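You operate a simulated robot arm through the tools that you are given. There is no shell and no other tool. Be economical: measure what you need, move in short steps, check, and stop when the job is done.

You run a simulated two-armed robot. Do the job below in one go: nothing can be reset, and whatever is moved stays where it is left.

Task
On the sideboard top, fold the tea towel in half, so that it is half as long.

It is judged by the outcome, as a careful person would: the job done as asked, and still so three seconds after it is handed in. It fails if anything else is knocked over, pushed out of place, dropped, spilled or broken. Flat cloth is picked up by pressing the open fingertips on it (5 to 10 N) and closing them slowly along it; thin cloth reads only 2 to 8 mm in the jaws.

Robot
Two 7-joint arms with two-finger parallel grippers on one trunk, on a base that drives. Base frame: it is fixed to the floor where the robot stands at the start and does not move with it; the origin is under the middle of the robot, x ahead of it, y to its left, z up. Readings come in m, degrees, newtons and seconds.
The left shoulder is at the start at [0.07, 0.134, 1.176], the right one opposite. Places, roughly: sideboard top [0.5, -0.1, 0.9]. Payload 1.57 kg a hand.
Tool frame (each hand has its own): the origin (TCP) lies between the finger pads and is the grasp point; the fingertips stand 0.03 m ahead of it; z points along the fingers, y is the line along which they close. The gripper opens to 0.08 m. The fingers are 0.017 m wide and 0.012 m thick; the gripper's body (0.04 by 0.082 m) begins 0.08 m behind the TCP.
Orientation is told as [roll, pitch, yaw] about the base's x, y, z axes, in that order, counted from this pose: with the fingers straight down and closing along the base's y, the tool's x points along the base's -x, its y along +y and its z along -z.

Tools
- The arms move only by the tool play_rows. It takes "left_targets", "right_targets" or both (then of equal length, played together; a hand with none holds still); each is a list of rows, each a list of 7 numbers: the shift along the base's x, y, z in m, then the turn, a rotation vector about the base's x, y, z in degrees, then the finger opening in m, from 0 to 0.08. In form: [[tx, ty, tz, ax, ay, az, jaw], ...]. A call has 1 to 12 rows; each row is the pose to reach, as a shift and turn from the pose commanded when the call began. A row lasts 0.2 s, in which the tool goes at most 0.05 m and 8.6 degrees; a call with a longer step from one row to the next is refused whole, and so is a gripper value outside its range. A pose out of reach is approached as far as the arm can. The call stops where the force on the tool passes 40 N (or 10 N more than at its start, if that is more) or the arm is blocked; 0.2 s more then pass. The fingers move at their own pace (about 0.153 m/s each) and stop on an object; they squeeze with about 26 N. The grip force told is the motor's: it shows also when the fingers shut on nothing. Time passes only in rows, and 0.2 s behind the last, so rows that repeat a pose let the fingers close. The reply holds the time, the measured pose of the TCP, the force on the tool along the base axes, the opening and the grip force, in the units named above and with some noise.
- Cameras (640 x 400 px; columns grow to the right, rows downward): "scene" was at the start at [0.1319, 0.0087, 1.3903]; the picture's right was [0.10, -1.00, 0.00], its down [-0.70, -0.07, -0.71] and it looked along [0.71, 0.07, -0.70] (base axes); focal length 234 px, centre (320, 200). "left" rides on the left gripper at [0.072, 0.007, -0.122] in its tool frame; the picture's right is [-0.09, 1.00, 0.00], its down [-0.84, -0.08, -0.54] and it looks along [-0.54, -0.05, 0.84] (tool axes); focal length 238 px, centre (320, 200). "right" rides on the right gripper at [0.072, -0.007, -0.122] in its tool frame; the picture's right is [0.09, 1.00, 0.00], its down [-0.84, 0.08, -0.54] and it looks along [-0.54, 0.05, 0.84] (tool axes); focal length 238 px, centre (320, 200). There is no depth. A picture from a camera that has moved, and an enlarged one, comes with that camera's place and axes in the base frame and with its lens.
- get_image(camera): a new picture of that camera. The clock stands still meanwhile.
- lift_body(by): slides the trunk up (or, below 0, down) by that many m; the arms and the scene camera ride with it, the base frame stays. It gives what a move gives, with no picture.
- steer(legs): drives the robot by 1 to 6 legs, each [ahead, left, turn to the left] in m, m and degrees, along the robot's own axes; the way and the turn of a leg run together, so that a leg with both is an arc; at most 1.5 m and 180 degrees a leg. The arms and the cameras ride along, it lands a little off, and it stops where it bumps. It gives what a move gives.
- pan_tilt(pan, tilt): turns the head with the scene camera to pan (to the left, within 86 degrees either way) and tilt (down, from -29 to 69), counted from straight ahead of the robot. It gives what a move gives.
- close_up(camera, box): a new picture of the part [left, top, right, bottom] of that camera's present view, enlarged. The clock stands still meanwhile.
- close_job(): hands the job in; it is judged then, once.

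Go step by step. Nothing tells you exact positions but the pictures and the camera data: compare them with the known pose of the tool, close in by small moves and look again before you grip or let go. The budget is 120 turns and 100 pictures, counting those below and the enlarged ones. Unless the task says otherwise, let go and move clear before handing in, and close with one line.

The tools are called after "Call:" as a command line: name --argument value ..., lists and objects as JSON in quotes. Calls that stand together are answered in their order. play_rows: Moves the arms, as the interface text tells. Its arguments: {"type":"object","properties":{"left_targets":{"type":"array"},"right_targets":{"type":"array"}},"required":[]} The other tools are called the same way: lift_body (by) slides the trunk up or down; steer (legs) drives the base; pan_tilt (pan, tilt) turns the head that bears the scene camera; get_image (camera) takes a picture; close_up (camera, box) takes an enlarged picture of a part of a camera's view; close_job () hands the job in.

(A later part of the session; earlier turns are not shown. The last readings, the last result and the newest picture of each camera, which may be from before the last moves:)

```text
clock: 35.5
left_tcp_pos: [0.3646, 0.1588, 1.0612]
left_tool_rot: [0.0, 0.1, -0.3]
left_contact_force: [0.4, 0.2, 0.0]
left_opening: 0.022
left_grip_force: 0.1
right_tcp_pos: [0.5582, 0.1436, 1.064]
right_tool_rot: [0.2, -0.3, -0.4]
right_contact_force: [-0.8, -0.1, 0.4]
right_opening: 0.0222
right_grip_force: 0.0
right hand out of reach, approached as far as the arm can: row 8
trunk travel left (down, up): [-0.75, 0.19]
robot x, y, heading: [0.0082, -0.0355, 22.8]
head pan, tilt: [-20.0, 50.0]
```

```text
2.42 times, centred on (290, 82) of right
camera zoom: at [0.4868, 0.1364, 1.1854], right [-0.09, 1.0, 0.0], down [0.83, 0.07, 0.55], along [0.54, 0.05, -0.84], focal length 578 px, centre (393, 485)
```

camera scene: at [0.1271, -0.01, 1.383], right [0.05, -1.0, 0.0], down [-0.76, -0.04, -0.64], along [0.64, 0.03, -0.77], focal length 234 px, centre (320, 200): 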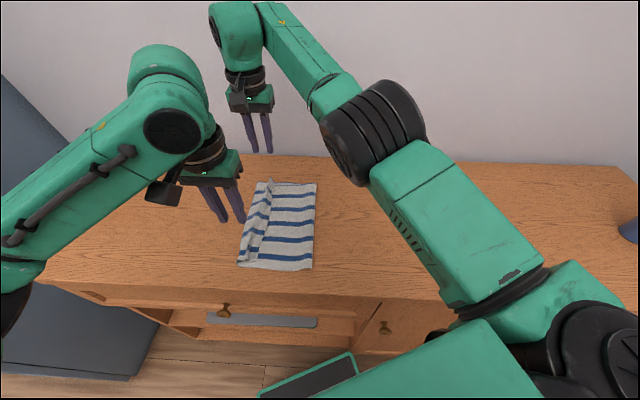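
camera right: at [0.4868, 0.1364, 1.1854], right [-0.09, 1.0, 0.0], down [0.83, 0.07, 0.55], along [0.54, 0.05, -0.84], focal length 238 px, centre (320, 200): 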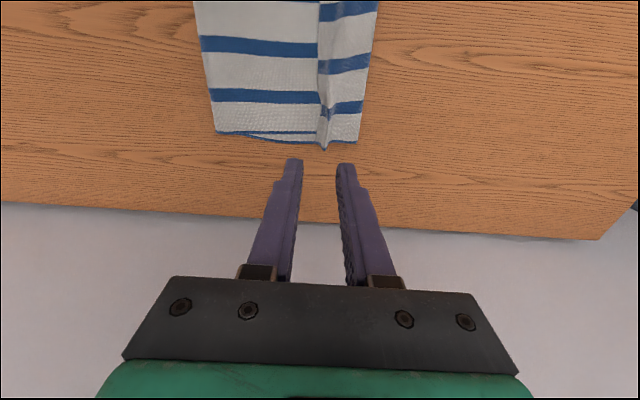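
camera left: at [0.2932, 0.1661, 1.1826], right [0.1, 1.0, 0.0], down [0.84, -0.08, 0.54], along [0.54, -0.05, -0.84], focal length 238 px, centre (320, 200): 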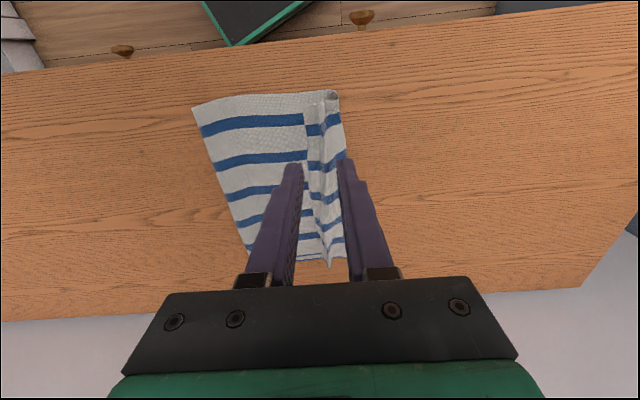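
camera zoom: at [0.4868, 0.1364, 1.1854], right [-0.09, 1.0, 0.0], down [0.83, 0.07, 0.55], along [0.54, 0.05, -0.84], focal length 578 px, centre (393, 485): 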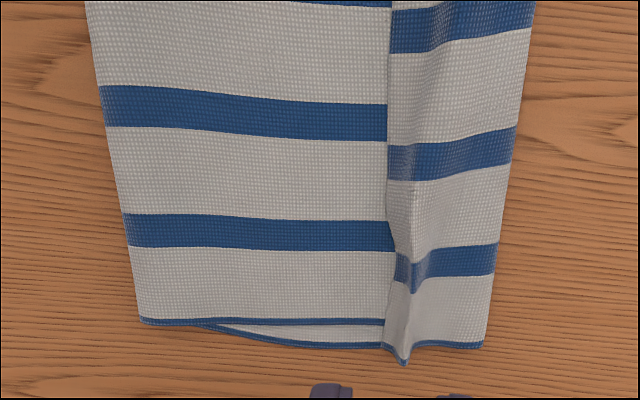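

The upper layer's edge ended up rolled back on top, and the crease has crept to y≈0.015. I'll pinch the standing ridge at both ends, unfold the towel flat again, and redo the fold with a better grip.

Call:
play_rows --left_targets '[[0.003, 0.003, -0.04, 0, 0, 0, 0.034], [0.005, 0.005, -0.08, 0, 0, 0, 0.034], [0.005, 0.005, -0.105, 0, 0, 0, 0.034], [0.005, 0.005, -0.118, 0, 0, 0, 0.034]]' --right_targets '[[0, 0.003, -0.04, 0, 0, 0, 0.034], [-0.002, 0.006, -0.08, 0, 0, 0, 0.034], [-0.004, 0.006, -0.105, 0, 0, 0, 0.034], [-0.004, 0.006, -0.12, 0, 0, 0, 0.034]]'

Call:
close_up --camera "left" --box '[180, 60, 460, 240]'

Call:
close_up --camera "right" --box '[180, 60, 460, 240]'

```text
clock: 36.5
left_tcp_pos: [0.3699, 0.165, 0.9414]
left_tool_rot: [0.1, 0.1, -0.3]
left_contact_force: [-0.2, 0.6, -0.2]
left_opening: 0.0341
left_grip_force: 0.1
right_tcp_pos: [0.5563, 0.1544, 0.941]
right_tool_rot: [0.1, -0.2, -0.4]
right_contact_force: [0.6, 0.1, -0.7]
right_opening: 0.0341
right_grip_force: 0.0
trunk travel left (down, up): [-0.75, 0.19]
robot x, y, heading: [0.0022, -0.0322, 22.7]
head pan, tilt: [-20.0, 50.0]
```

```text
2.22 times, centred on (320, 150) of left
camera zoom: at [0.2988, 0.1739, 1.0628], right [0.1, 1.0, 0.0], down [0.84, -0.08, 0.54], along [0.54, -0.05, -0.84], focal length 530 px, centre (320, 311)
```

zoom: 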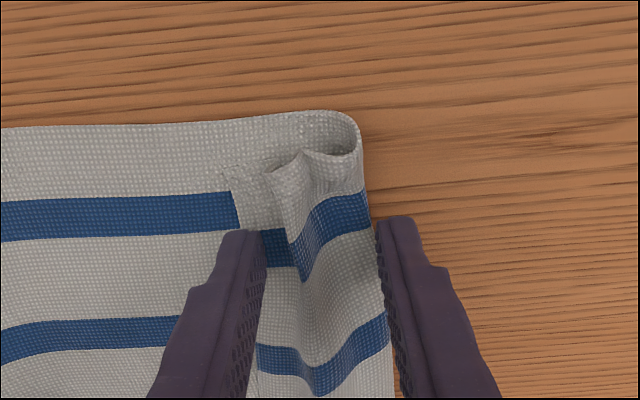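

```text
2.22 times, centred on (320, 150) of right
camera zoom: at [0.4832, 0.1469, 1.0621], right [-0.09, 1.0, 0.0], down [0.84, 0.07, 0.55], along [0.54, 0.05, -0.84], focal length 530 px, centre (320, 311)
```

zoom: 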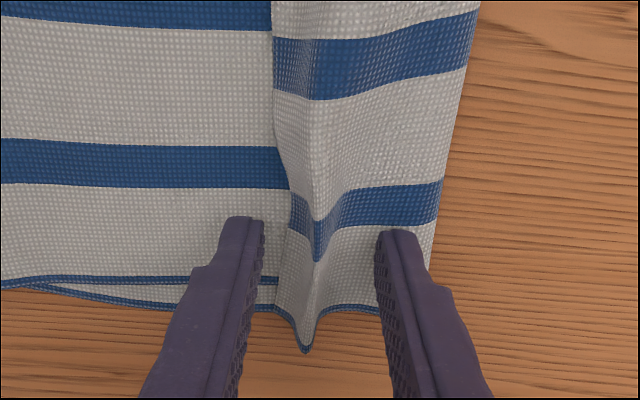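

The ridge is between the fingers; shifting the left hand 7 mm and closing on the ridge only.

Call:
play_rows --left_targets '[[0, -0.007, 0.001, 0, 0, 0, 0.034], [0, -0.007, 0.001, 0, 0, 0, 0.026], [0, -0.007, 0.001, 0, 0, 0, 0.018], [0, -0.007, 0.001, 0, 0, 0, 0.01], [0, -0.007, 0.001, 0, 0, 0, 0.0], [0, -0.007, 0.001, 0, 0, 0, 0.0], [0, -0.007, 0.011, 0, 0, 0, 0.0], [0, -0.012, 0.031, 0, 0, 0, 0.0]]' --right_targets '[[0, 0, 0, 0, 0, 0, 0.034], [0, 0, 0, 0, 0, 0, 0.026], [0, 0, 0, 0, 0, 0, 0.018], [0, 0, 0, 0, 0, 0, 0.01], [0, 0, 0, 0, 0, 0, 0], [0, 0, 0, 0, 0, 0, 0], [0, 0, 0.01, 0, 0, 0, 0], [0, -0.005, 0.03, 0, 0, 0, 0]]'

Call:
get_image --camera "left"

Call:
get_image --camera "right"

```text
clock: 38.3
left_tcp_pos: [0.3714, 0.1519, 0.9733]
left_tool_rot: [0.0, 0.1, -0.2]
left_contact_force: [-0.5, 0.8, -0.1]
left_opening: 0.0025
left_grip_force: 23.7
right_tcp_pos: [0.5554, 0.1472, 0.9707]
right_tool_rot: [0.1, -0.2, -0.3]
right_contact_force: [0.0, 0.2, 0.0]
right_opening: 0.0019
right_grip_force: 24.0
trunk travel left (down, up): [-0.75, 0.19]
robot x, y, heading: [0.0036, -0.0334, 22.9]
head pan, tilt: [-20.0, 50.0]
```

```text
63 pictures are left
camera left: at [0.2988, 0.1595, 1.0944], right [0.1, 1.0, 0.0], down [0.84, -0.08, 0.54], along [0.54, -0.05, -0.84], focal length 238 px, centre (320, 200)
```

left: 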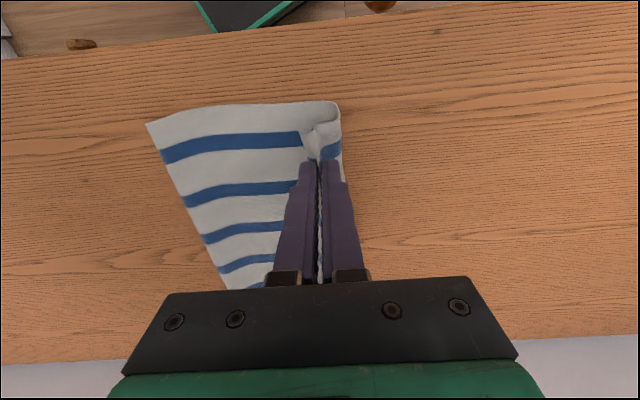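

```text
62 pictures are left
camera right: at [0.484, 0.1392, 1.0924], right [-0.09, 1.0, 0.0], down [0.84, 0.07, 0.54], along [0.54, 0.05, -0.84], focal length 238 px, centre (320, 200)
```

right: 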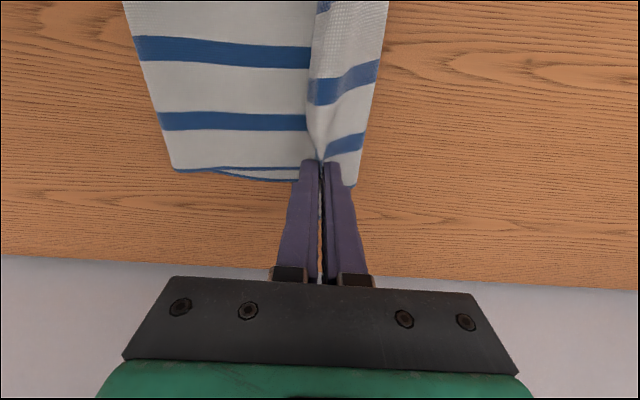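

Gripped on both sides. Carrying the edge back up and over toward -y to unfold.

Call:
play_rows --left_targets '[[0, -0.01, 0.03, 0, 0, 0, 0], [0, -0.025, 0.06, 0, 0, 0, 0], [0, -0.05, 0.085, 0, 0, 0, 0], [0, -0.075, 0.105, 0, 0, 0, 0]]' --right_targets '[[0, -0.01, 0.03, 0, 0, 0, 0], [0, -0.025, 0.06, 0, 0, 0, 0], [0, -0.05, 0.085, 0, 0, 0, 0], [0, -0.075, 0.105, 0, 0, 0, 0]]'

Call:
steer --legs '[[-0.051, -0.12, 0]]'

Call:
get_image --camera "left"

Call:
get_image --camera "scene"

```text
clock: 39.3
left_tcp_pos: [0.3718, 0.0758, 1.0777]
left_tool_rot: [0.1, 0.1, -0.1]
left_contact_force: [-0.2, -0.7, 0.4]
left_opening: 0.0023
left_grip_force: 23.9
right_tcp_pos: [0.556, 0.0712, 1.0758]
right_tool_rot: [0.1, -0.2, -0.4]
right_contact_force: [-0.6, -0.1, 0.4]
right_opening: 0.0022
right_grip_force: 23.5
trunk travel left (down, up): [-0.75, 0.19]
robot x, y, heading: [0.0058, -0.0361, 22.6]
head pan, tilt: [-20.0, 50.0]
```

```text
clock: 40.6
left_tcp_pos: [0.3727, -0.0505, 1.0773]
left_tool_rot: [-0.1, 0.1, -0.1]
left_contact_force: [0.7, -0.9, -0.6]
left_opening: 0.0023
left_grip_force: 23.8
right_tcp_pos: [0.5581, -0.0526, 1.0762]
right_tool_rot: [-0.1, -0.3, -0.3]
right_contact_force: [0.2, 0.5, -0.1]
right_opening: 0.0023
right_grip_force: 23.7
trunk travel left (down, up): [-0.75, 0.19]
robot x, y, heading: [0.0049, -0.1691, 23.3]
head pan, tilt: [-20.0, 50.0]
```

```text
61 pictures are left
camera left: at [0.3006, -0.0423, 1.1991], right [0.09, 1.0, 0.0], down [0.84, -0.08, 0.54], along [0.54, -0.05, -0.84], focal length 238 px, centre (320, 200)
```

left: 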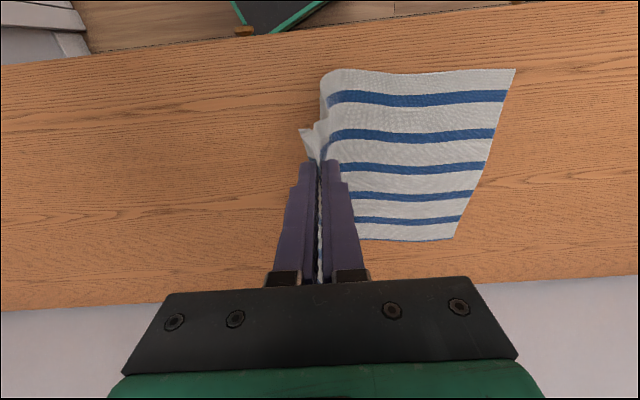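

```text
60 pictures are left
camera scene: at [0.1285, -0.1373, 1.3829], right [0.05, -1.0, 0.0], down [-0.77, -0.04, -0.64], along [0.64, 0.03, -0.77], focal length 234 px, centre (320, 200)
```

scene: 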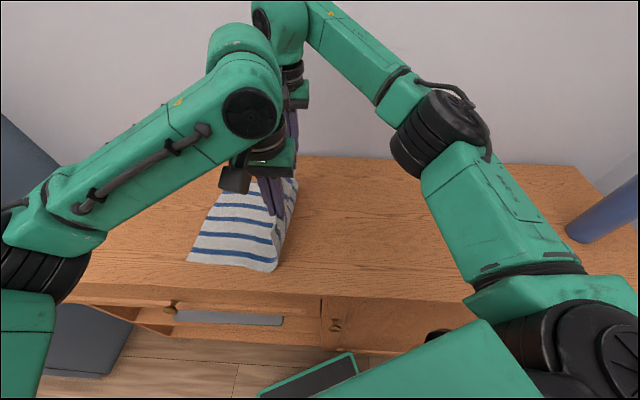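

The left edge stayed put at y≈0.16. Laying the rest down flat toward -y.

Call:
steer --legs '[[-0.029, -0.065, 0]]'

Call:
play_rows --left_targets '[[0, 0, -0.03, 0, 0, 0, 0], [0, -0.01, -0.06, 0, 0, 0, 0], [0, -0.015, -0.09, 0, 0, 0, 0]]' --right_targets '[[0, 0, -0.03, 0, 0, 0, 0], [0, -0.01, -0.06, 0, 0, 0, 0], [0, -0.015, -0.09, 0, 0, 0, 0]]'

Call:
steer --legs '[[-0.017, -0.037, 0]]'

Call:
get_image --camera "left"

```text
clock: 41.6
left_tcp_pos: [0.3727, -0.122, 1.0772]
left_tool_rot: [-0.2, 0.1, -0.1]
left_contact_force: [-0.1, 0.0, 0.6]
left_opening: 0.0024
left_grip_force: 23.7
right_tcp_pos: [0.5558, -0.1264, 1.0745]
right_tool_rot: [-0.1, -0.2, -0.3]
right_contact_force: [-0.4, 0.4, -0.1]
right_opening: 0.0023
right_grip_force: 23.8
trunk travel left (down, up): [-0.75, 0.19]
robot x, y, heading: [0.0057, -0.2361, 23.0]
head pan, tilt: [-20.0, 50.0]
```

```text
clock: 42.4
left_tcp_pos: [0.3729, -0.1407, 0.9867]
left_tool_rot: [0.0, 0.1, -0.2]
left_contact_force: [0.5, 0.1, -0.3]
left_opening: 0.002
left_grip_force: 23.1
right_tcp_pos: [0.5556, -0.1476, 0.9832]
right_tool_rot: [0.1, -0.1, -0.3]
right_contact_force: [0.0, -0.9, -0.3]
right_opening: 0.0021
right_grip_force: 23.8
trunk travel left (down, up): [-0.75, 0.19]
robot x, y, heading: [0.0036, -0.2353, 23.1]
head pan, tilt: [-20.0, 50.0]
```

```text
clock: 43.3
left_tcp_pos: [0.3707, -0.1757, 0.9852]
left_tool_rot: [-0.2, 0.1, -0.1]
left_contact_force: [-0.6, -0.7, -0.1]
left_opening: 0.0021
left_grip_force: 24.0
right_tcp_pos: [0.5531, -0.1831, 0.9837]
right_tool_rot: [-0.2, -0.2, -0.3]
right_contact_force: [0.0, 0.9, -0.8]
right_opening: 0.0025
right_grip_force: 24.0
trunk travel left (down, up): [-0.75, 0.19]
robot x, y, heading: [0.0026, -0.2752, 23.0]
head pan, tilt: [-20.0, 50.0]
```

```text
59 pictures are left
camera left: at [0.3, -0.1677, 1.1069], right [0.09, 1.0, 0.0], down [0.84, -0.08, 0.54], along [0.54, -0.06, -0.84], focal length 238 px, centre (320, 200)
```

left: 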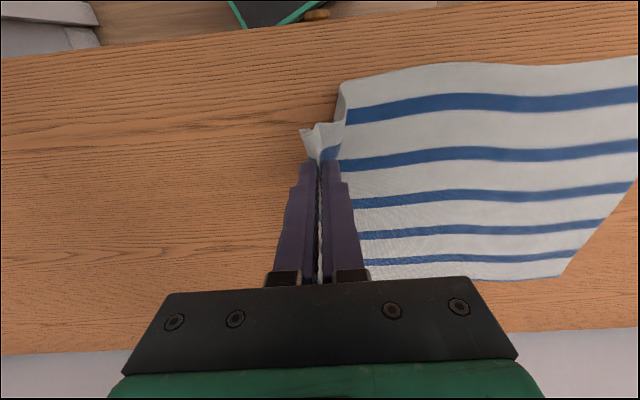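

Setting down and opening wide to spread the ridge flat, then rising to look.

Call:
play_rows --left_targets '[[0, -0.005, -0.02, 0, 0, 0, 0], [0, -0.012, -0.04, 0, 0, 0, 0], [0, -0.015, -0.05, 0, 0, 0, 0], [0, -0.015, -0.05, 0, 0, 0, 0.02], [0, -0.015, -0.05, 0, 0, 0, 0.04], [0, -0.015, -0.05, 0, 0, 0, 0.06], [0, -0.015, -0.03, 0, 0, 0, 0.06], [0, -0.015, 0.02, 0, 0, 0, 0.06], [0, -0.015, 0.065, 0, 0, 0, 0.06]]' --right_targets '[[0, -0.005, -0.02, 0, 0, 0, 0], [0, -0.01, -0.04, 0, 0, 0, 0], [0, -0.01, -0.048, 0, 0, 0, 0], [0, -0.01, -0.048, 0, 0, 0, 0.02], [0, -0.01, -0.048, 0, 0, 0, 0.04], [0, -0.01, -0.048, 0, 0, 0, 0.06], [0, -0.01, -0.03, 0, 0, 0, 0.06], [0, -0.01, 0.02, 0, 0, 0, 0.06], [0, -0.01, 0.065, 0, 0, 0, 0.06]]'

Call:
get_image --camera "left"

Call:
get_image --camera "right"

```text
clock: 45.3
left_tcp_pos: [0.3694, -0.1964, 1.0521]
left_tool_rot: [0.0, 0.1, -0.1]
left_contact_force: [-0.4, 0.5, -0.4]
left_opening: 0.06
left_grip_force: 0.1
right_tcp_pos: [0.5506, -0.1973, 1.0488]
right_tool_rot: [0.0, -0.3, -0.3]
right_contact_force: [-0.5, -0.3, 0.4]
right_opening: 0.0602
right_grip_force: 0.1
trunk travel left (down, up): [-0.75, 0.19]
robot x, y, heading: [0.0075, -0.2783, 23.3]
head pan, tilt: [-20.0, 50.0]
```

```text
58 pictures are left
camera left: at [0.2977, -0.1877, 1.1739], right [0.09, 1.0, 0.0], down [0.84, -0.08, 0.54], along [0.54, -0.05, -0.84], focal length 238 px, centre (320, 200)
```

left: 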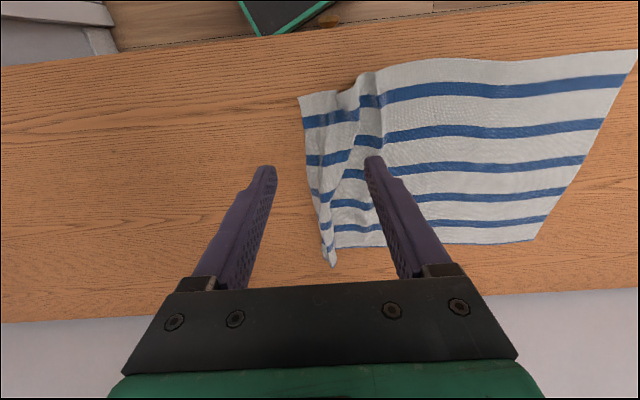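

```text
57 pictures are left
camera right: at [0.4773, -0.2051, 1.1694], right [-0.09, 1.0, 0.0], down [0.83, 0.07, 0.55], along [0.54, 0.05, -0.84], focal length 238 px, centre (320, 200)
```

right: 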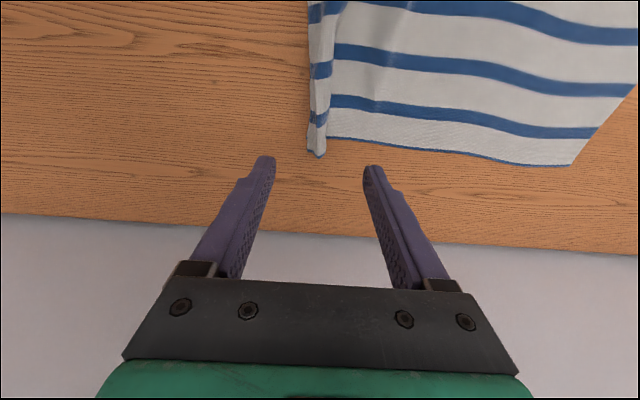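

Unfolded, with a leftover wrinkle near the right edge. Looking closely.

Call:
close_up --camera "left" --box '[260, 50, 460, 280]'

Call:
close_up --camera "right" --box '[280, 0, 440, 170]'

```text
1.74 times, centred on (360, 165) of left
camera zoom: at [0.2977, -0.1877, 1.1739], right [0.09, 1.0, 0.0], down [0.84, -0.08, 0.54], along [0.54, -0.05, -0.84], focal length 414 px, centre (250, 261)
```

zoom: 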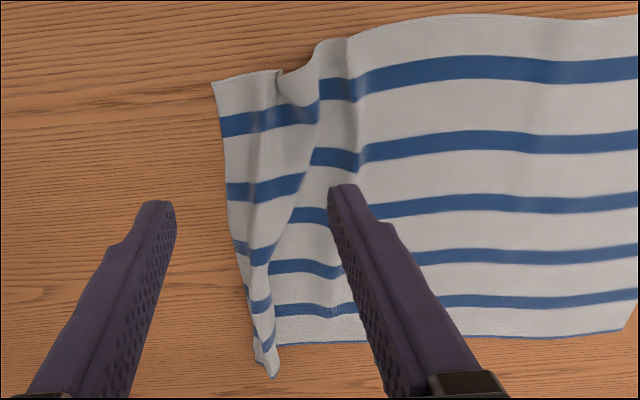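

```text
2.35 times, centred on (360, 85) of right
camera zoom: at [0.4773, -0.2051, 1.1694], right [-0.09, 1.0, 0.0], down [0.83, 0.07, 0.55], along [0.54, 0.05, -0.84], focal length 561 px, centre (226, 471)
```

zoom: 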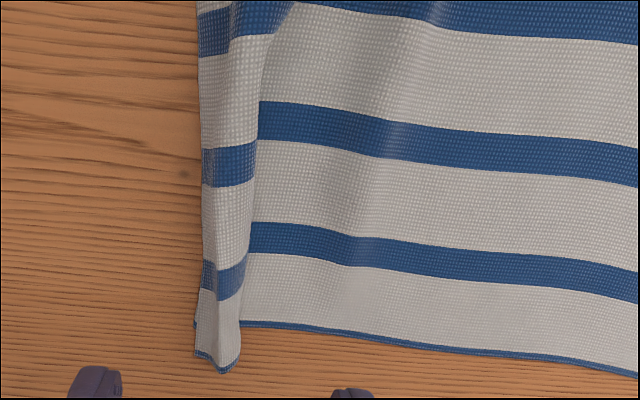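

The edge strip overlaps in a small S-fold. I'll press closed fingertips on the strip near both corners and drag it outward (-y) to flatten it.

Call:
play_rows --left_targets '[[-0.006, 0, -0.03, 0, 0, 0, 0.02], [-0.012, 0, -0.07, 0, 0, 0, 0], [-0.012, 0, -0.1, 0, 0, 0, 0], [-0.012, 0, -0.114, 0, 0, 0, 0], [-0.012, 0, -0.119, 0, 0, 0, 0]]' --right_targets '[[0.004, 0, -0.03, 0, 0, 0, 0.02], [0.007, 0, -0.07, 0, 0, 0, 0], [0.007, 0, -0.1, 0, 0, 0, 0], [0.007, 0, -0.109, 0, 0, 0, 0], [0.007, 0, -0.114, 0, 0, 0, 0]]'

```text
clock: 46.5
left_tcp_pos: [0.3607, -0.1954, 0.933]
left_tool_rot: [0.1, 0.1, -0.1]
left_contact_force: [-0.1, -0.2, 0.1]
left_opening: 0.0
left_grip_force: 21.2
right_tcp_pos: [0.5603, -0.1959, 0.9348]
right_tool_rot: [0.1, -0.3, -0.3]
right_contact_force: [0.2, 0.4, 0.2]
right_opening: 0.0
right_grip_force: 21.7
trunk travel left (down, up): [-0.75, 0.19]
robot x, y, heading: [0.0054, -0.2753, 22.9]
head pan, tilt: [-20.0, 50.0]
```

Call:
play_rows --left_targets '[[0, 0, -0.003, 0, 0, 0, 0], [0, 0, -0.004, 0, 0, 0, 0]]' --right_targets '[[0, 0, -0.004, 0, 0, 0, 0], [0, 0, -0.006, 0, 0, 0, 0]]'

```text
clock: 47.1
left_tcp_pos: [0.3593, -0.1953, 0.9319]
left_tool_rot: [0.0, -0.4, -0.1]
left_contact_force: [5.8, 0.8, 23.5]
left_opening: 0.0
left_grip_force: 21.0
right_tcp_pos: [0.5587, -0.1961, 0.9342]
right_tool_rot: [0.3, -0.7, -0.3]
right_contact_force: [3.8, 0.0, 18.3]
right_opening: 0.0001
right_grip_force: 21.5
trunk travel left (down, up): [-0.75, 0.19]
robot x, y, heading: [0.0022, -0.2744, 23.1]
head pan, tilt: [-20.0, 50.0]
```

The tips press firmly at about 20 N; easing off about 2 mm and dragging outward.

Call:
play_rows --left_targets '[[0, 0, 0.0018, 0, 0, 0, 0], [0, -0.006, 0.0018, 0, 0, 0, 0], [0, -0.012, 0.0018, 0, 0, 0, 0], [0, -0.018, 0.0018, 0, 0, 0, 0], [0, -0.024, 0.0018, 0, 0, 0, 0], [0, -0.03, 0.0018, 0, 0, 0, 0]]' --right_targets '[[0, 0, 0.002, 0, 0, 0, 0], [0, -0.006, 0.002, 0, 0, 0, 0], [0, -0.012, 0.002, 0, 0, 0, 0], [0, -0.018, 0.002, 0, 0, 0, 0], [0, -0.024, 0.002, 0, 0, 0, 0], [0, -0.03, 0.002, 0, 0, 0, 0]]'

Call:
get_image --camera "left"

Call:
get_image --camera "right"

```text
clock: 48.5
left_tcp_pos: [0.3555, -0.2247, 0.9314]
left_tool_rot: [0.1, -0.2, -0.1]
left_contact_force: [-1.5, 8.5, 32.3]
left_opening: 0.0001
left_grip_force: 21.4
right_tcp_pos: [0.5569, -0.2247, 0.9341]
right_tool_rot: [0.0, -0.4, -0.4]
right_contact_force: [-0.6, 1.4, 5.9]
right_opening: 0.0001
right_grip_force: 21.7
trunk travel left (down, up): [-0.75, 0.19]
robot x, y, heading: [0.0051, -0.2731, 22.8]
head pan, tilt: [-20.0, 50.0]
```

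```text
54 pictures are left
camera left: at [0.2835, -0.2162, 1.0524], right [0.09, 1.0, 0.0], down [0.83, -0.08, 0.55], along [0.54, -0.05, -0.84], focal length 238 px, centre (320, 200)
```

left: 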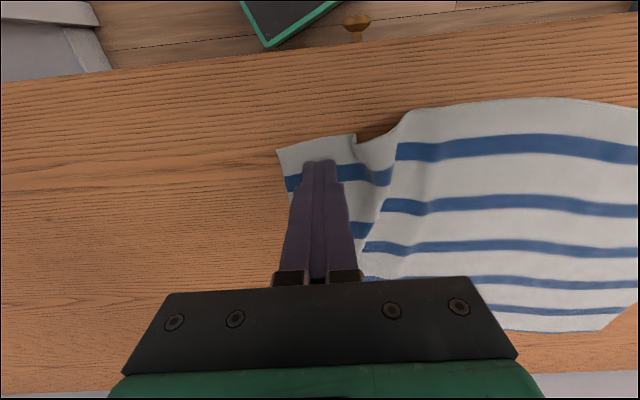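

```text
53 pictures are left
camera right: at [0.4843, -0.2321, 1.0547], right [-0.09, 1.0, 0.0], down [0.83, 0.07, 0.55], along [0.55, 0.05, -0.84], focal length 238 px, centre (320, 200)
```

right: 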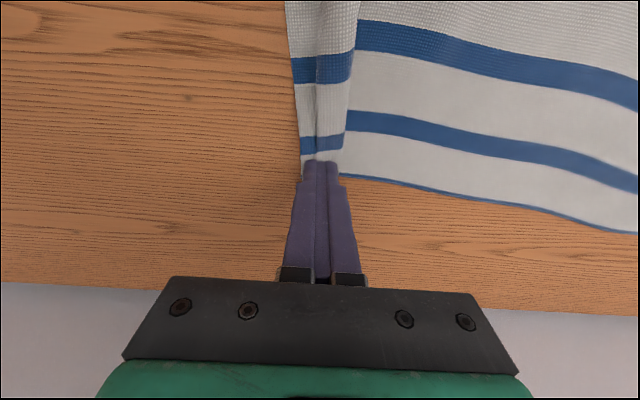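

The strip follows. Dragging a bit further with rebalanced pressure.

Call:
play_rows --left_targets '[[0, -0.006, 0.002, 0, 0, 0, 0], [0, -0.012, 0.002, 0, 0, 0, 0], [0, -0.018, 0.002, 0, 0, 0, 0], [0, -0.024, 0.002, 0, 0, 0, 0]]' --right_targets '[[0, -0.006, -0.001, 0, 0, 0, 0], [0, -0.012, -0.001, 0, 0, 0, 0], [0, -0.018, -0.001, 0, 0, 0, 0], [0, -0.024, -0.001, 0, 0, 0, 0]]'

Call:
play_rows --left_targets '[[0, 0, 0.03, 0, 0, 0, 0], [0, 0, 0.08, 0, 0, 0, 0.0], [0, 0, 0.12, 0, 0, 0, 0.04]]' --right_targets '[[0, 0, 0.03, 0, 0, 0, 0], [0, 0, 0.08, 0, 0, 0, 0.0], [0, 0, 0.12, 0, 0, 0, 0.04]]'

Call:
get_image --camera "left"

Call:
get_image --camera "right"

```text
clock: 49.5
left_tcp_pos: [0.3556, -0.2465, 0.931]
left_tool_rot: [-0.1, 0.0, -0.1]
left_contact_force: [-0.2, -0.2, 0.6]
left_opening: 0.0
left_grip_force: 21.6
right_tcp_pos: [0.5587, -0.2489, 0.9323]
right_tool_rot: [0.2, -0.5, -0.2]
right_contact_force: [0.3, 5.8, 21.8]
right_opening: 0.0001
right_grip_force: 21.2
trunk travel left (down, up): [-0.75, 0.19]
robot x, y, heading: [0.0039, -0.2784, 23.0]
head pan, tilt: [-20.0, 50.0]
```

```text
clock: 50.3
left_tcp_pos: [0.3582, -0.2459, 1.0513]
left_tool_rot: [0.0, 0.1, -0.1]
left_contact_force: [-0.8, 0.3, 0.7]
left_opening: 0.0399
left_grip_force: 0.0
right_tcp_pos: [0.5591, -0.2538, 1.0467]
right_tool_rot: [0.0, -0.2, -0.2]
right_contact_force: [1.2, 0.0, 0.0]
right_opening: 0.0397
right_grip_force: 0.1
trunk travel left (down, up): [-0.75, 0.19]
robot x, y, heading: [0.003, -0.2779, 22.9]
head pan, tilt: [-20.0, 50.0]
```

```text
52 pictures are left
camera left: at [0.2868, -0.2374, 1.1732], right [0.09, 1.0, 0.0], down [0.84, -0.08, 0.54], along [0.54, -0.05, -0.84], focal length 238 px, centre (320, 200)
```

left: 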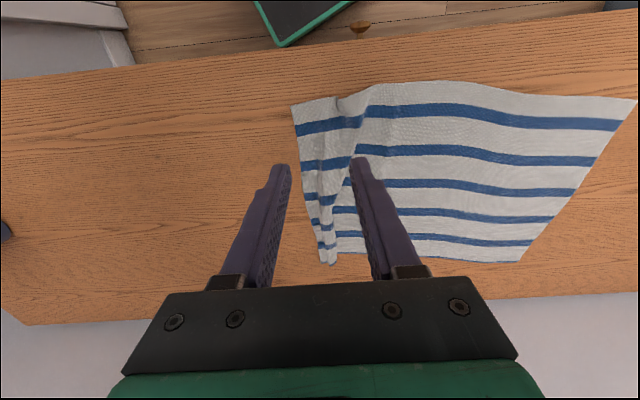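

```text
51 pictures are left
camera right: at [0.4871, -0.2592, 1.1685], right [-0.09, 1.0, 0.0], down [0.84, 0.07, 0.54], along [0.54, 0.05, -0.84], focal length 238 px, centre (320, 200)
```

right: 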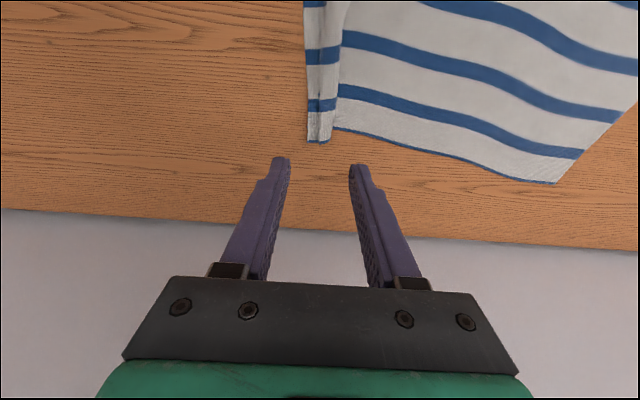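

The whole towel slid along, so dragging must be done against a held part. A closer look at the pleat.

Call:
close_up --camera "right" --box '[280, 0, 400, 150]'

Call:
close_up --camera "left" --box '[280, 70, 400, 190]'

Call:
get_image --camera "scene"

```text
2.67 times, centred on (340, 75) of right
camera zoom: at [0.4871, -0.2592, 1.1685], right [-0.09, 1.0, 0.0], down [0.84, 0.07, 0.54], along [0.54, 0.05, -0.84], focal length 636 px, centre (267, 533)
```

zoom: 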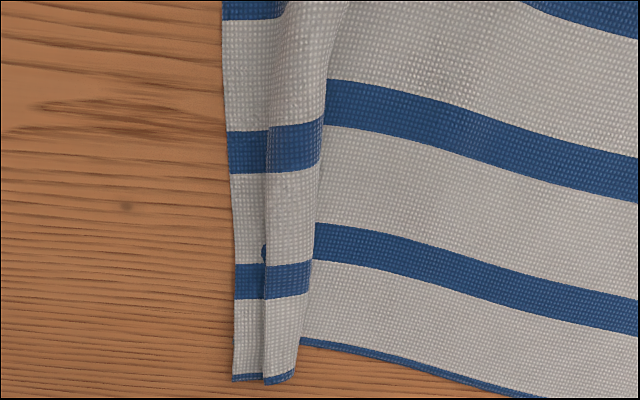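

```text
3.33 times, centred on (340, 130) of left
camera zoom: at [0.2868, -0.2374, 1.1732], right [0.09, 1.0, 0.0], down [0.84, -0.08, 0.54], along [0.54, -0.05, -0.84], focal length 794 px, centre (253, 433)
```

zoom: 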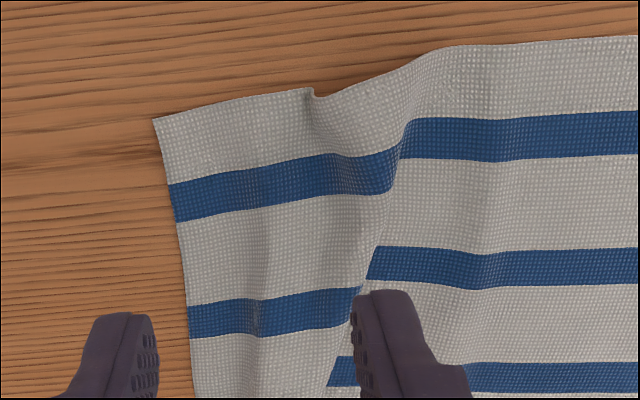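

```text
48 pictures are left
camera scene: at [0.1271, -0.253, 1.3828], right [0.05, -1.0, 0.0], down [-0.76, -0.04, -0.64], along [0.64, 0.03, -0.77], focal length 234 px, centre (320, 200)
```

scene: 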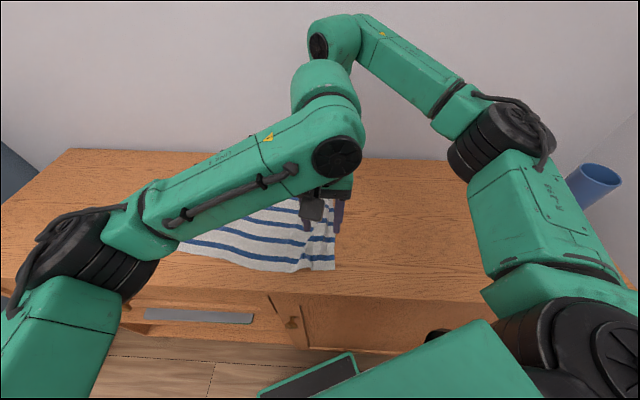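

The near end is nearly flat; the far end has a tapered pleat with a 12 mm flap. I'll hold the main cloth with the left hand and drag the flap outward with the right finger (slightly tilted so that only its -y finger touches).

Call:
play_rows --left_targets '[[0.025, 0.025, 0, 0, 0, 0, 0], [0.05, 0.05, 0, 0, 0, 0, 0], [0.075, 0.075, -0.02, 0, 0, 0, 0], [0.1, 0.096, -0.05, 0, 0, 0, 0], [0.1, 0.096, -0.09, 0, 0, 0, 0], [0.1, 0.096, -0.113, 0, 0, 0, 0], [0.1, 0.096, -0.119, 0, 0, 0, 0]]' --right_targets '[[0, 0, 0, 3, 0, 0, 0], [-0.004, -0.004, 0, 6, 0, 0, 0], [-0.004, -0.01, -0.02, 9, 0, 0, 0], [-0.004, -0.01, -0.05, 12, 0, 0, 0], [-0.004, -0.01, -0.08, 12, 0, 0, 0], [-0.004, -0.01, -0.1, 12, 0, 0, 0], [-0.004, -0.01, -0.107, 12, 0, 0, 0]]'

Call:
get_image --camera "right"

```text
clock: 51.9
left_tcp_pos: [0.4596, -0.152, 0.931]
left_tool_rot: [0.0, 0.1, -0.1]
left_contact_force: [-0.4, 0.5, -0.2]
left_opening: 0.0
left_grip_force: 21.5
right_tcp_pos: [0.5578, -0.2616, 0.9429]
right_tool_rot: [12.0, -0.2, -0.4]
right_contact_force: [0.4, -0.4, 0.7]
right_opening: 0.0
right_grip_force: 21.8
trunk travel left (down, up): [-0.75, 0.19]
robot x, y, heading: [0.0073, -0.28, 22.8]
head pan, tilt: [-20.0, 50.0]
```

```text
47 pictures are left
camera right: at [0.4854, -0.2936, 1.0596], right [-0.09, 0.97, 0.21], down [0.83, -0.04, 0.55], along [0.54, 0.22, -0.81], focal length 238 px, centre (320, 200)
```

right: 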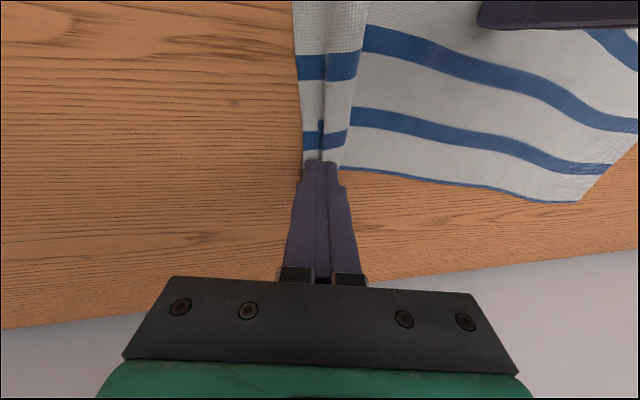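

Aligned with the flap. Pressing both and dragging the flap toward -y.

Call:
play_rows --left_targets '[[0, 0, -0.002, 0, 0, 0, 0], [0, 0, -0.0035, 0, 0, 0, 0], [0, 0, -0.0035, 0, 0, 0, 0]]' --right_targets '[[-0.008, -0.002, -0.006, 0, 0, 0, 0], [-0.008, -0.002, -0.009, 0, 0, 0, 0], [-0.008, -0.002, -0.011, 0, 0, 0, 0]]'

```text
clock: 52.7
left_tcp_pos: [0.4585, -0.1532, 0.9317]
left_tool_rot: [0.0, -0.2, -0.1]
left_contact_force: [3.9, 3.1, 19.0]
left_opening: 0.0
left_grip_force: 21.7
right_tcp_pos: [0.5483, -0.2632, 0.9341]
right_tool_rot: [12.0, -0.3, -0.3]
right_contact_force: [0.2, -0.3, 1.3]
right_opening: 0.0
right_grip_force: 21.5
trunk travel left (down, up): [-0.75, 0.19]
robot x, y, heading: [0.004, -0.2756, 22.8]
head pan, tilt: [-20.0, 50.0]
```

Call:
play_rows --right_targets '[[0, 0, -0.0025, 0, 0, 0, 0], [0, -0.006, -0.0025, 0, 0, 0, 0], [0, -0.012, -0.0025, 0, 0, 0, 0], [0, -0.018, -0.0025, 0, 0, 0, 0], [0, -0.024, -0.0025, 0, 0, 0, 0], [0, -0.03, -0.0025, 0, 0, 0, 0]]'

Call:
get_image --camera "right"

```text
clock: 54.1
left_tcp_pos: [0.4567, -0.1535, 0.9311]
left_tool_rot: [0.0, -0.2, 0.0]
left_contact_force: [4.8, -0.8, 21.4]
left_opening: 0.0
left_grip_force: 21.6
right_tcp_pos: [0.5466, -0.2935, 0.9318]
right_tool_rot: [12.1, -0.4, -0.3]
right_contact_force: [0.9, 3.6, 15.0]
right_opening: 0.0001
right_grip_force: 21.0
trunk travel left (down, up): [-0.75, 0.19]
robot x, y, heading: [0.0002, -0.2768, 23.1]
head pan, tilt: [-20.0, 50.0]
```

```text
46 pictures are left
camera right: at [0.4731, -0.3259, 1.0491], right [-0.09, 0.97, 0.21], down [0.83, -0.04, 0.55], along [0.55, 0.22, -0.81], focal length 238 px, centre (320, 200)
```

right: 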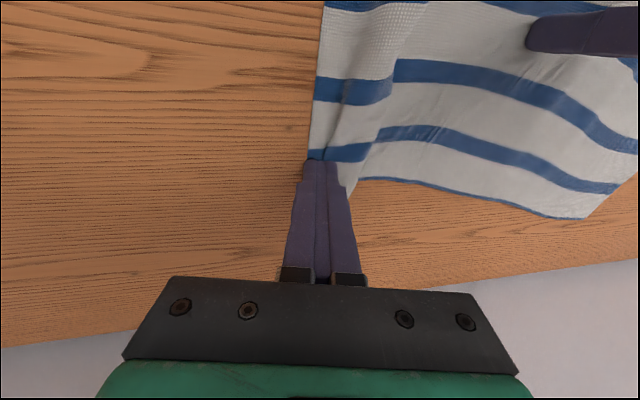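

The pleat is opening. Dragging a bit more, slightly outward.

Call:
play_rows --right_targets '[[0.001, -0.006, 0, 0, 0, 0, 0], [0.002, -0.012, 0, 0, 0, 0, 0], [0.003, -0.018, 0, 0, 0, 0, 0], [0.005, -0.024, 0, 0, 0, 0, 0], [0.007, -0.03, 0, 0, 0, 0, 0]]'

Call:
get_image --camera "right"

```text
clock: 55.3
left_tcp_pos: [0.4552, -0.1545, 0.9312]
left_tool_rot: [0.1, -0.2, -0.1]
left_contact_force: [3.6, -0.8, 21.2]
left_opening: 0.0002
left_grip_force: 21.5
right_tcp_pos: [0.5507, -0.3218, 0.9335]
right_tool_rot: [12.0, -0.4, -0.3]
right_contact_force: [-2.2, 3.7, 12.9]
right_opening: 0.0
right_grip_force: 21.2
trunk travel left (down, up): [-0.75, 0.19]
robot x, y, heading: [0.001, -0.2762, 22.9]
head pan, tilt: [-20.0, 50.0]
```

```text
45 pictures are left
camera right: at [0.4785, -0.3549, 1.0493], right [-0.09, 0.97, 0.21], down [0.83, -0.04, 0.55], along [0.55, 0.22, -0.81], focal length 238 px, centre (320, 200)
```

right: 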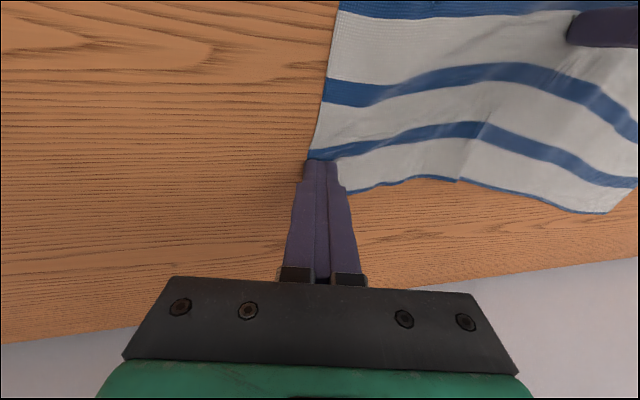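

The pleat is out. Raising both hands to see the whole towel.

Call:
play_rows --left_targets '[[0, 0, 0.03, 0, 0, 0, 0], [-0.03, 0, 0.07, 0, 0, 0, 0], [-0.06, -0.02, 0.11, 0, 0, 0, 0.04], [-0.09, -0.04, 0.15, 0, 0, 0, 0.04]]' --right_targets '[[0, 0, 0.03, -3, 0, 0, 0], [0, 0, 0.07, -6, 0, 0, 0], [0, 0.02, 0.11, -9, 0, 0, 0.04], [0, 0.04, 0.12, -12, 0, 0, 0.04]]'

Call:
get_image --camera "left"

Call:
get_image --camera "right"

```text
refused: row 3 steps farther than a row can; nothing moved
```

```text
44 pictures are left
camera left: at [0.3838, -0.146, 1.0525], right [0.09, 1.0, 0.0], down [0.83, -0.08, 0.54], along [0.54, -0.05, -0.84], focal length 238 px, centre (320, 200)
```

left: 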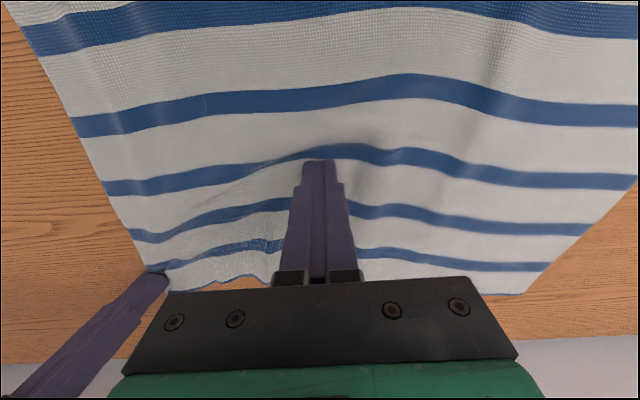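

```text
43 pictures are left
camera right: at [0.4785, -0.3549, 1.0493], right [-0.09, 0.97, 0.21], down [0.83, -0.04, 0.55], along [0.55, 0.22, -0.81], focal length 238 px, centre (320, 200)
```

right: 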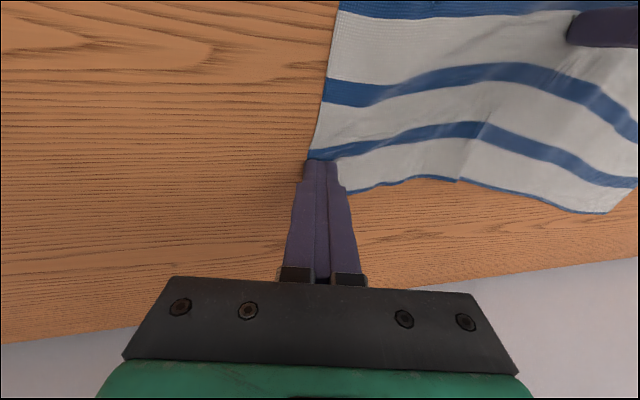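

Towel is spread again. Raising both hands with shorter steps.

Call:
play_rows --left_targets '[[0, 0, 0.03, 0, 0, 0, 0], [-0.025, -0.01, 0.06, 0, 0, 0, 0], [-0.05, -0.02, 0.09, 0, 0, 0, 0.03], [-0.07, -0.03, 0.12, 0, 0, 0, 0.03], [-0.09, -0.04, 0.15, 0, 0, 0, 0.03]]' --right_targets '[[0, 0, 0.03, -3, 0, 0, 0], [0, 0, 0.06, -6, 0, 0, 0], [0, 0.01, 0.09, -9, 0, 0, 0.03], [0, 0.02, 0.11, -12, 0, 0, 0.03], [0, 0.03, 0.12, -12, 0, 0, 0.03]]'

Call:
get_image --camera "left"

Call:
get_image --camera "right"

```text
clock: 56.5
left_tcp_pos: [0.3676, -0.1935, 1.0821]
left_tool_rot: [0.0, 0.0, -0.1]
left_contact_force: [-1.2, 0.4, 0.4]
left_opening: 0.0299
left_grip_force: 0.1
right_tcp_pos: [0.5523, -0.2944, 1.0507]
right_tool_rot: [-0.1, -0.3, -0.4]
right_contact_force: [-0.5, -0.4, -0.6]
right_opening: 0.0298
right_grip_force: 0.1
trunk travel left (down, up): [-0.75, 0.19]
robot x, y, heading: [0.0065, -0.2783, 22.8]
head pan, tilt: [-20.0, 50.0]
```

```text
42 pictures are left
camera left: at [0.2963, -0.1862, 1.2033], right [0.09, 1.0, 0.0], down [0.84, -0.08, 0.54], along [0.54, -0.05, -0.84], focal length 238 px, centre (320, 200)
```

left: 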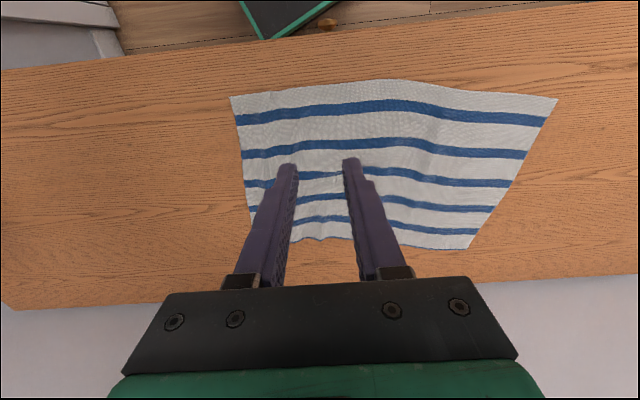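

```text
41 pictures are left
camera right: at [0.4798, -0.3013, 1.1724], right [-0.09, 1.0, 0.0], down [0.83, 0.07, 0.55], along [0.54, 0.05, -0.84], focal length 238 px, centre (320, 200)
```

right: 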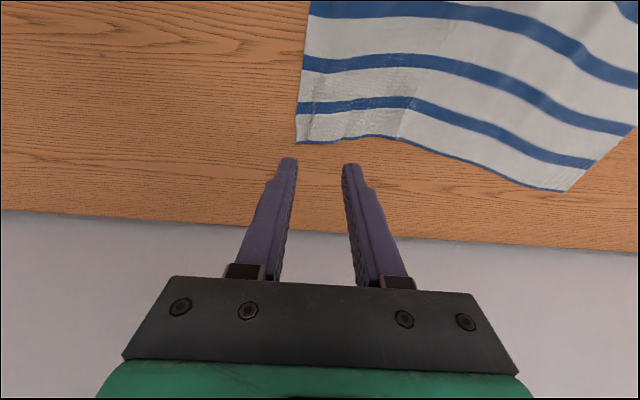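

The towel is flat again: right corners about (0.336,-0.294) and (0.575,-0.320), left corners (0.373,0.087) and (0.608,0.044). This time I'll pinch with the fingers closing along the edge, so I'm turning both hands about 84°.

Call:
play_rows --left_targets '[[0, -0.01, 0, 0, 0, 8, 0.03], [0, -0.02, 0, 0, 0, 16, 0.03], [0, -0.03, 0, 0, 0, 24, 0.03], [0, -0.04, 0, 0, 0, 32, 0.03], [0, -0.05, 0, 0, 0, 40, 0.03], [0, -0.06, 0, 0, 0, 48, 0.03], [0, -0.07, -0.01, 0, 0, 56, 0.03], [0, -0.08, -0.03, 0, 0, 64, 0.03], [-0.002, -0.09, -0.05, 0, 0, 72, 0.03], [-0.004, -0.0955, -0.07, 0, 0, 80, 0.03], [-0.004, -0.0955, -0.09, 0, 0, 84, 0.03]]' --right_targets '[[0, -0.002, 0, 0, 0, 8, 0.03], [0, -0.004, 0, 0, 0, 16, 0.03], [0, -0.006, 0, 0, 0, 24, 0.03], [0, -0.008, 0, 0, 0, 32, 0.03], [0, -0.01, 0, 0, 0, 40, 0.03], [0, -0.012, 0, 0, 0, 48, 0.03], [0, -0.014, -0.01, 0, 0, 56, 0.03], [0, -0.0146, -0.02, 0, 0, 64, 0.03], [-0.002, -0.0146, -0.03, 0, 0, 72, 0.03], [-0.005, -0.0146, -0.045, 0, 0, 80, 0.03], [-0.005, -0.0146, -0.06, 0, 0, 84, 0.03]]'

Call:
get_image --camera "left"

Call:
get_image --camera "right"

```text
clock: 58.4
left_tcp_pos: [0.3701, -0.2584, 1.0423]
left_tool_rot: [0.9, -1.6, 68.9]
left_contact_force: [-10.7, 1.1, -2.7]
left_opening: 0.0297
left_grip_force: 0.1
right_tcp_pos: [0.4428, -0.3137, 1.0271]
right_tool_rot: [-1.7, 2.2, 58.5]
right_contact_force: [12.0, -0.3, 2.4]
right_opening: 0.03
right_grip_force: 0.0
right hand out of reach, approached as far as the arm can: row 5, 6, 7, 8, 9
trunk travel left (down, up): [-0.75, 0.19]
robot x, y, heading: [0.0007, -0.2805, 23.1]
head pan, tilt: [-20.0, 50.0]
stopped in row 9 (left hand): the force on the tool passed its limit (the readings are from after the stop); the commanded pose is now the measured one
```

```text
40 pictures are left
camera left: at [0.3385, -0.3263, 1.1621], right [-0.9, 0.44, 0.02], down [0.38, 0.74, 0.56], along [0.24, 0.51, -0.83], focal length 238 px, centre (320, 200)
```

left: 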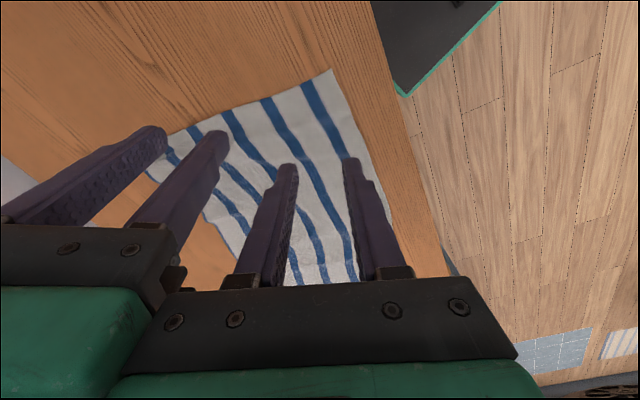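

```text
39 pictures are left
camera right: at [0.4104, -0.3726, 1.1517], right [-0.9, 0.44, -0.03], down [0.37, 0.78, 0.51], along [0.24, 0.44, -0.86], focal length 238 px, centre (320, 200)
```

right: 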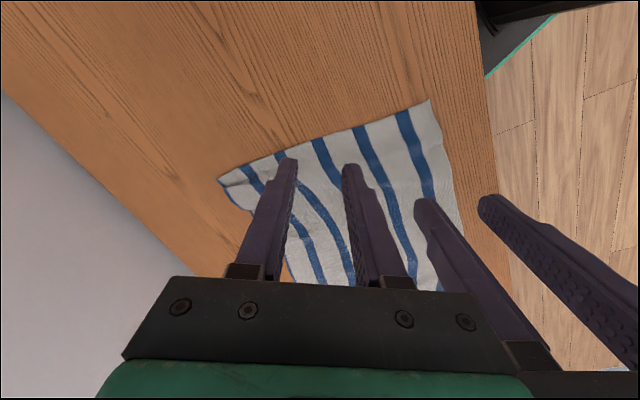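

The right arm can't turn that far at this reach and the grippers touched lightly up in the air. Backing both out to yaw 0; I'll use the y-closing pinch again but with a finer pinch and a tilt while laying down.

Call:
play_rows --left_targets '[[-0.01, 0.01, 0.005, 0, 0, 0, 0.03], [-0.01, 0.015, 0.01, 0, 0, -5, 0.03], [-0.01, 0.02, 0.01, 0, 0, -13, 0.03], [-0.01, 0.02, 0.01, 0, 0, -21, 0.03], [-0.01, 0.02, 0.01, 0, 0, -29, 0.03], [-0.01, 0.01, 0.01, 0, 0, -37, 0.03], [-0.01, 0.0, 0.01, 0, 0, -45, 0.03], [-0.008, 0, 0, 0, 0, -53, 0.03], [-0.008, 0, -0.02, 0, 0, -61, 0.03], [-0.008, 0, -0.03, 0, 0, -68.9, 0.03]]' --right_targets '[[0.03, 0, 0.01, 0, 0, 0, 0.03], [0.06, 0, 0.02, 0, 0, -6, 0.03], [0.08, 0, 0.02, 0, 0, -13, 0.03], [0.1, 0, 0.02, 0, 0, -20, 0.03], [0.107, 0, 0.02, 0, 0, -27, 0.03], [0.107, 0, 0.02, 0, 0, -34, 0.03], [0.107, 0, 0.01, 0, 0, -41, 0.03], [0.107, 0, 0, 0, 0, -48, 0.03], [0.107, 0, 0, 0, 0, -55, 0.03], [0.107, 0, -0.02, 0, 0, -58.5, 0.03]]'

```text
clock: 60.6
left_tcp_pos: [0.365, -0.2624, 1.0116]
left_tool_rot: [0.9, -1.8, 0.0]
left_contact_force: [1.5, -0.8, -0.9]
left_opening: 0.03
left_grip_force: 0.0
right_tcp_pos: [0.5524, -0.3147, 1.0044]
right_tool_rot: [-1.5, 2.1, 0.1]
right_contact_force: [0.6, -0.3, 0.6]
right_opening: 0.0299
right_grip_force: 0.1
right hand out of reach, approached as far as the arm can: row 1, 2, 3
trunk travel left (down, up): [-0.75, 0.19]
robot x, y, heading: [0.0044, -0.2779, 23.1]
head pan, tilt: [-20.0, 50.0]
```

Correcting the small tilt and lowering close to the edge for the new pinch.

Call:
play_rows --left_targets '[[-0.005, -0.006, -0.02, -0.5, 0.9, -3, 0.03], [-0.013, -0.014, -0.05, -0.9, 1.8, -6, 0.03], [-0.013, -0.014, -0.07, -0.9, 1.8, -6, 0.03]]' --right_targets '[[0.002, 0.006, -0.02, 0.8, -1, -3, 0.03], [0.004, 0.0157, -0.045, 1.5, -2.1, -6, 0.03], [0.006, 0.0157, -0.063, 1.5, -2.1, -6, 0.03]]'

Call:
get_image --camera "left"

Call:
get_image --camera "right"

```text
clock: 61.4
left_tcp_pos: [0.3515, -0.2753, 0.9446]
left_tool_rot: [-0.2, 0.0, -5.9]
left_contact_force: [0.0, -0.2, 1.2]
left_opening: 0.0303
left_grip_force: 0.1
right_tcp_pos: [0.559, -0.3014, 0.9429]
right_tool_rot: [0.1, 0.2, -5.9]
right_contact_force: [-0.1, -0.2, 0.2]
right_opening: 0.0298
right_grip_force: 0.0
trunk travel left (down, up): [-0.75, 0.19]
robot x, y, heading: [0.0041, -0.2755, 23.3]
head pan, tilt: [-20.0, 50.0]
```

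```text
38 pictures are left
camera left: at [0.2805, -0.2598, 1.0651], right [0.19, 0.98, 0.0], down [0.82, -0.16, 0.54], along [0.53, -0.11, -0.84], focal length 238 px, centre (320, 200)
```

left: 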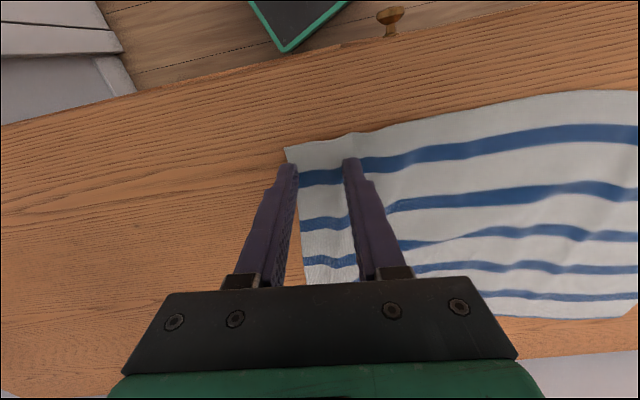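

```text
37 pictures are left
camera right: at [0.4869, -0.3018, 1.0649], right [0.01, 1.0, 0.0], down [0.84, -0.01, 0.54], along [0.54, 0.0, -0.84], focal length 238 px, centre (320, 200)
```

right: 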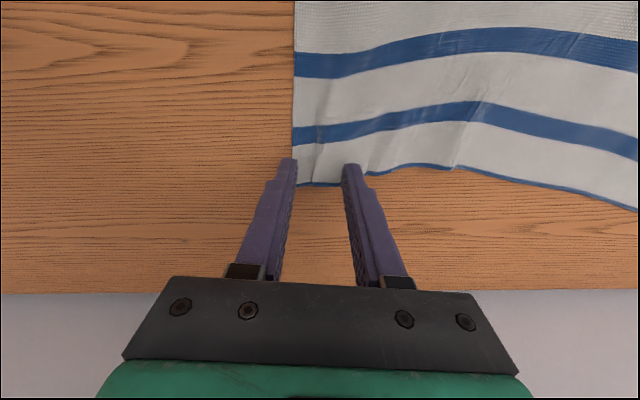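

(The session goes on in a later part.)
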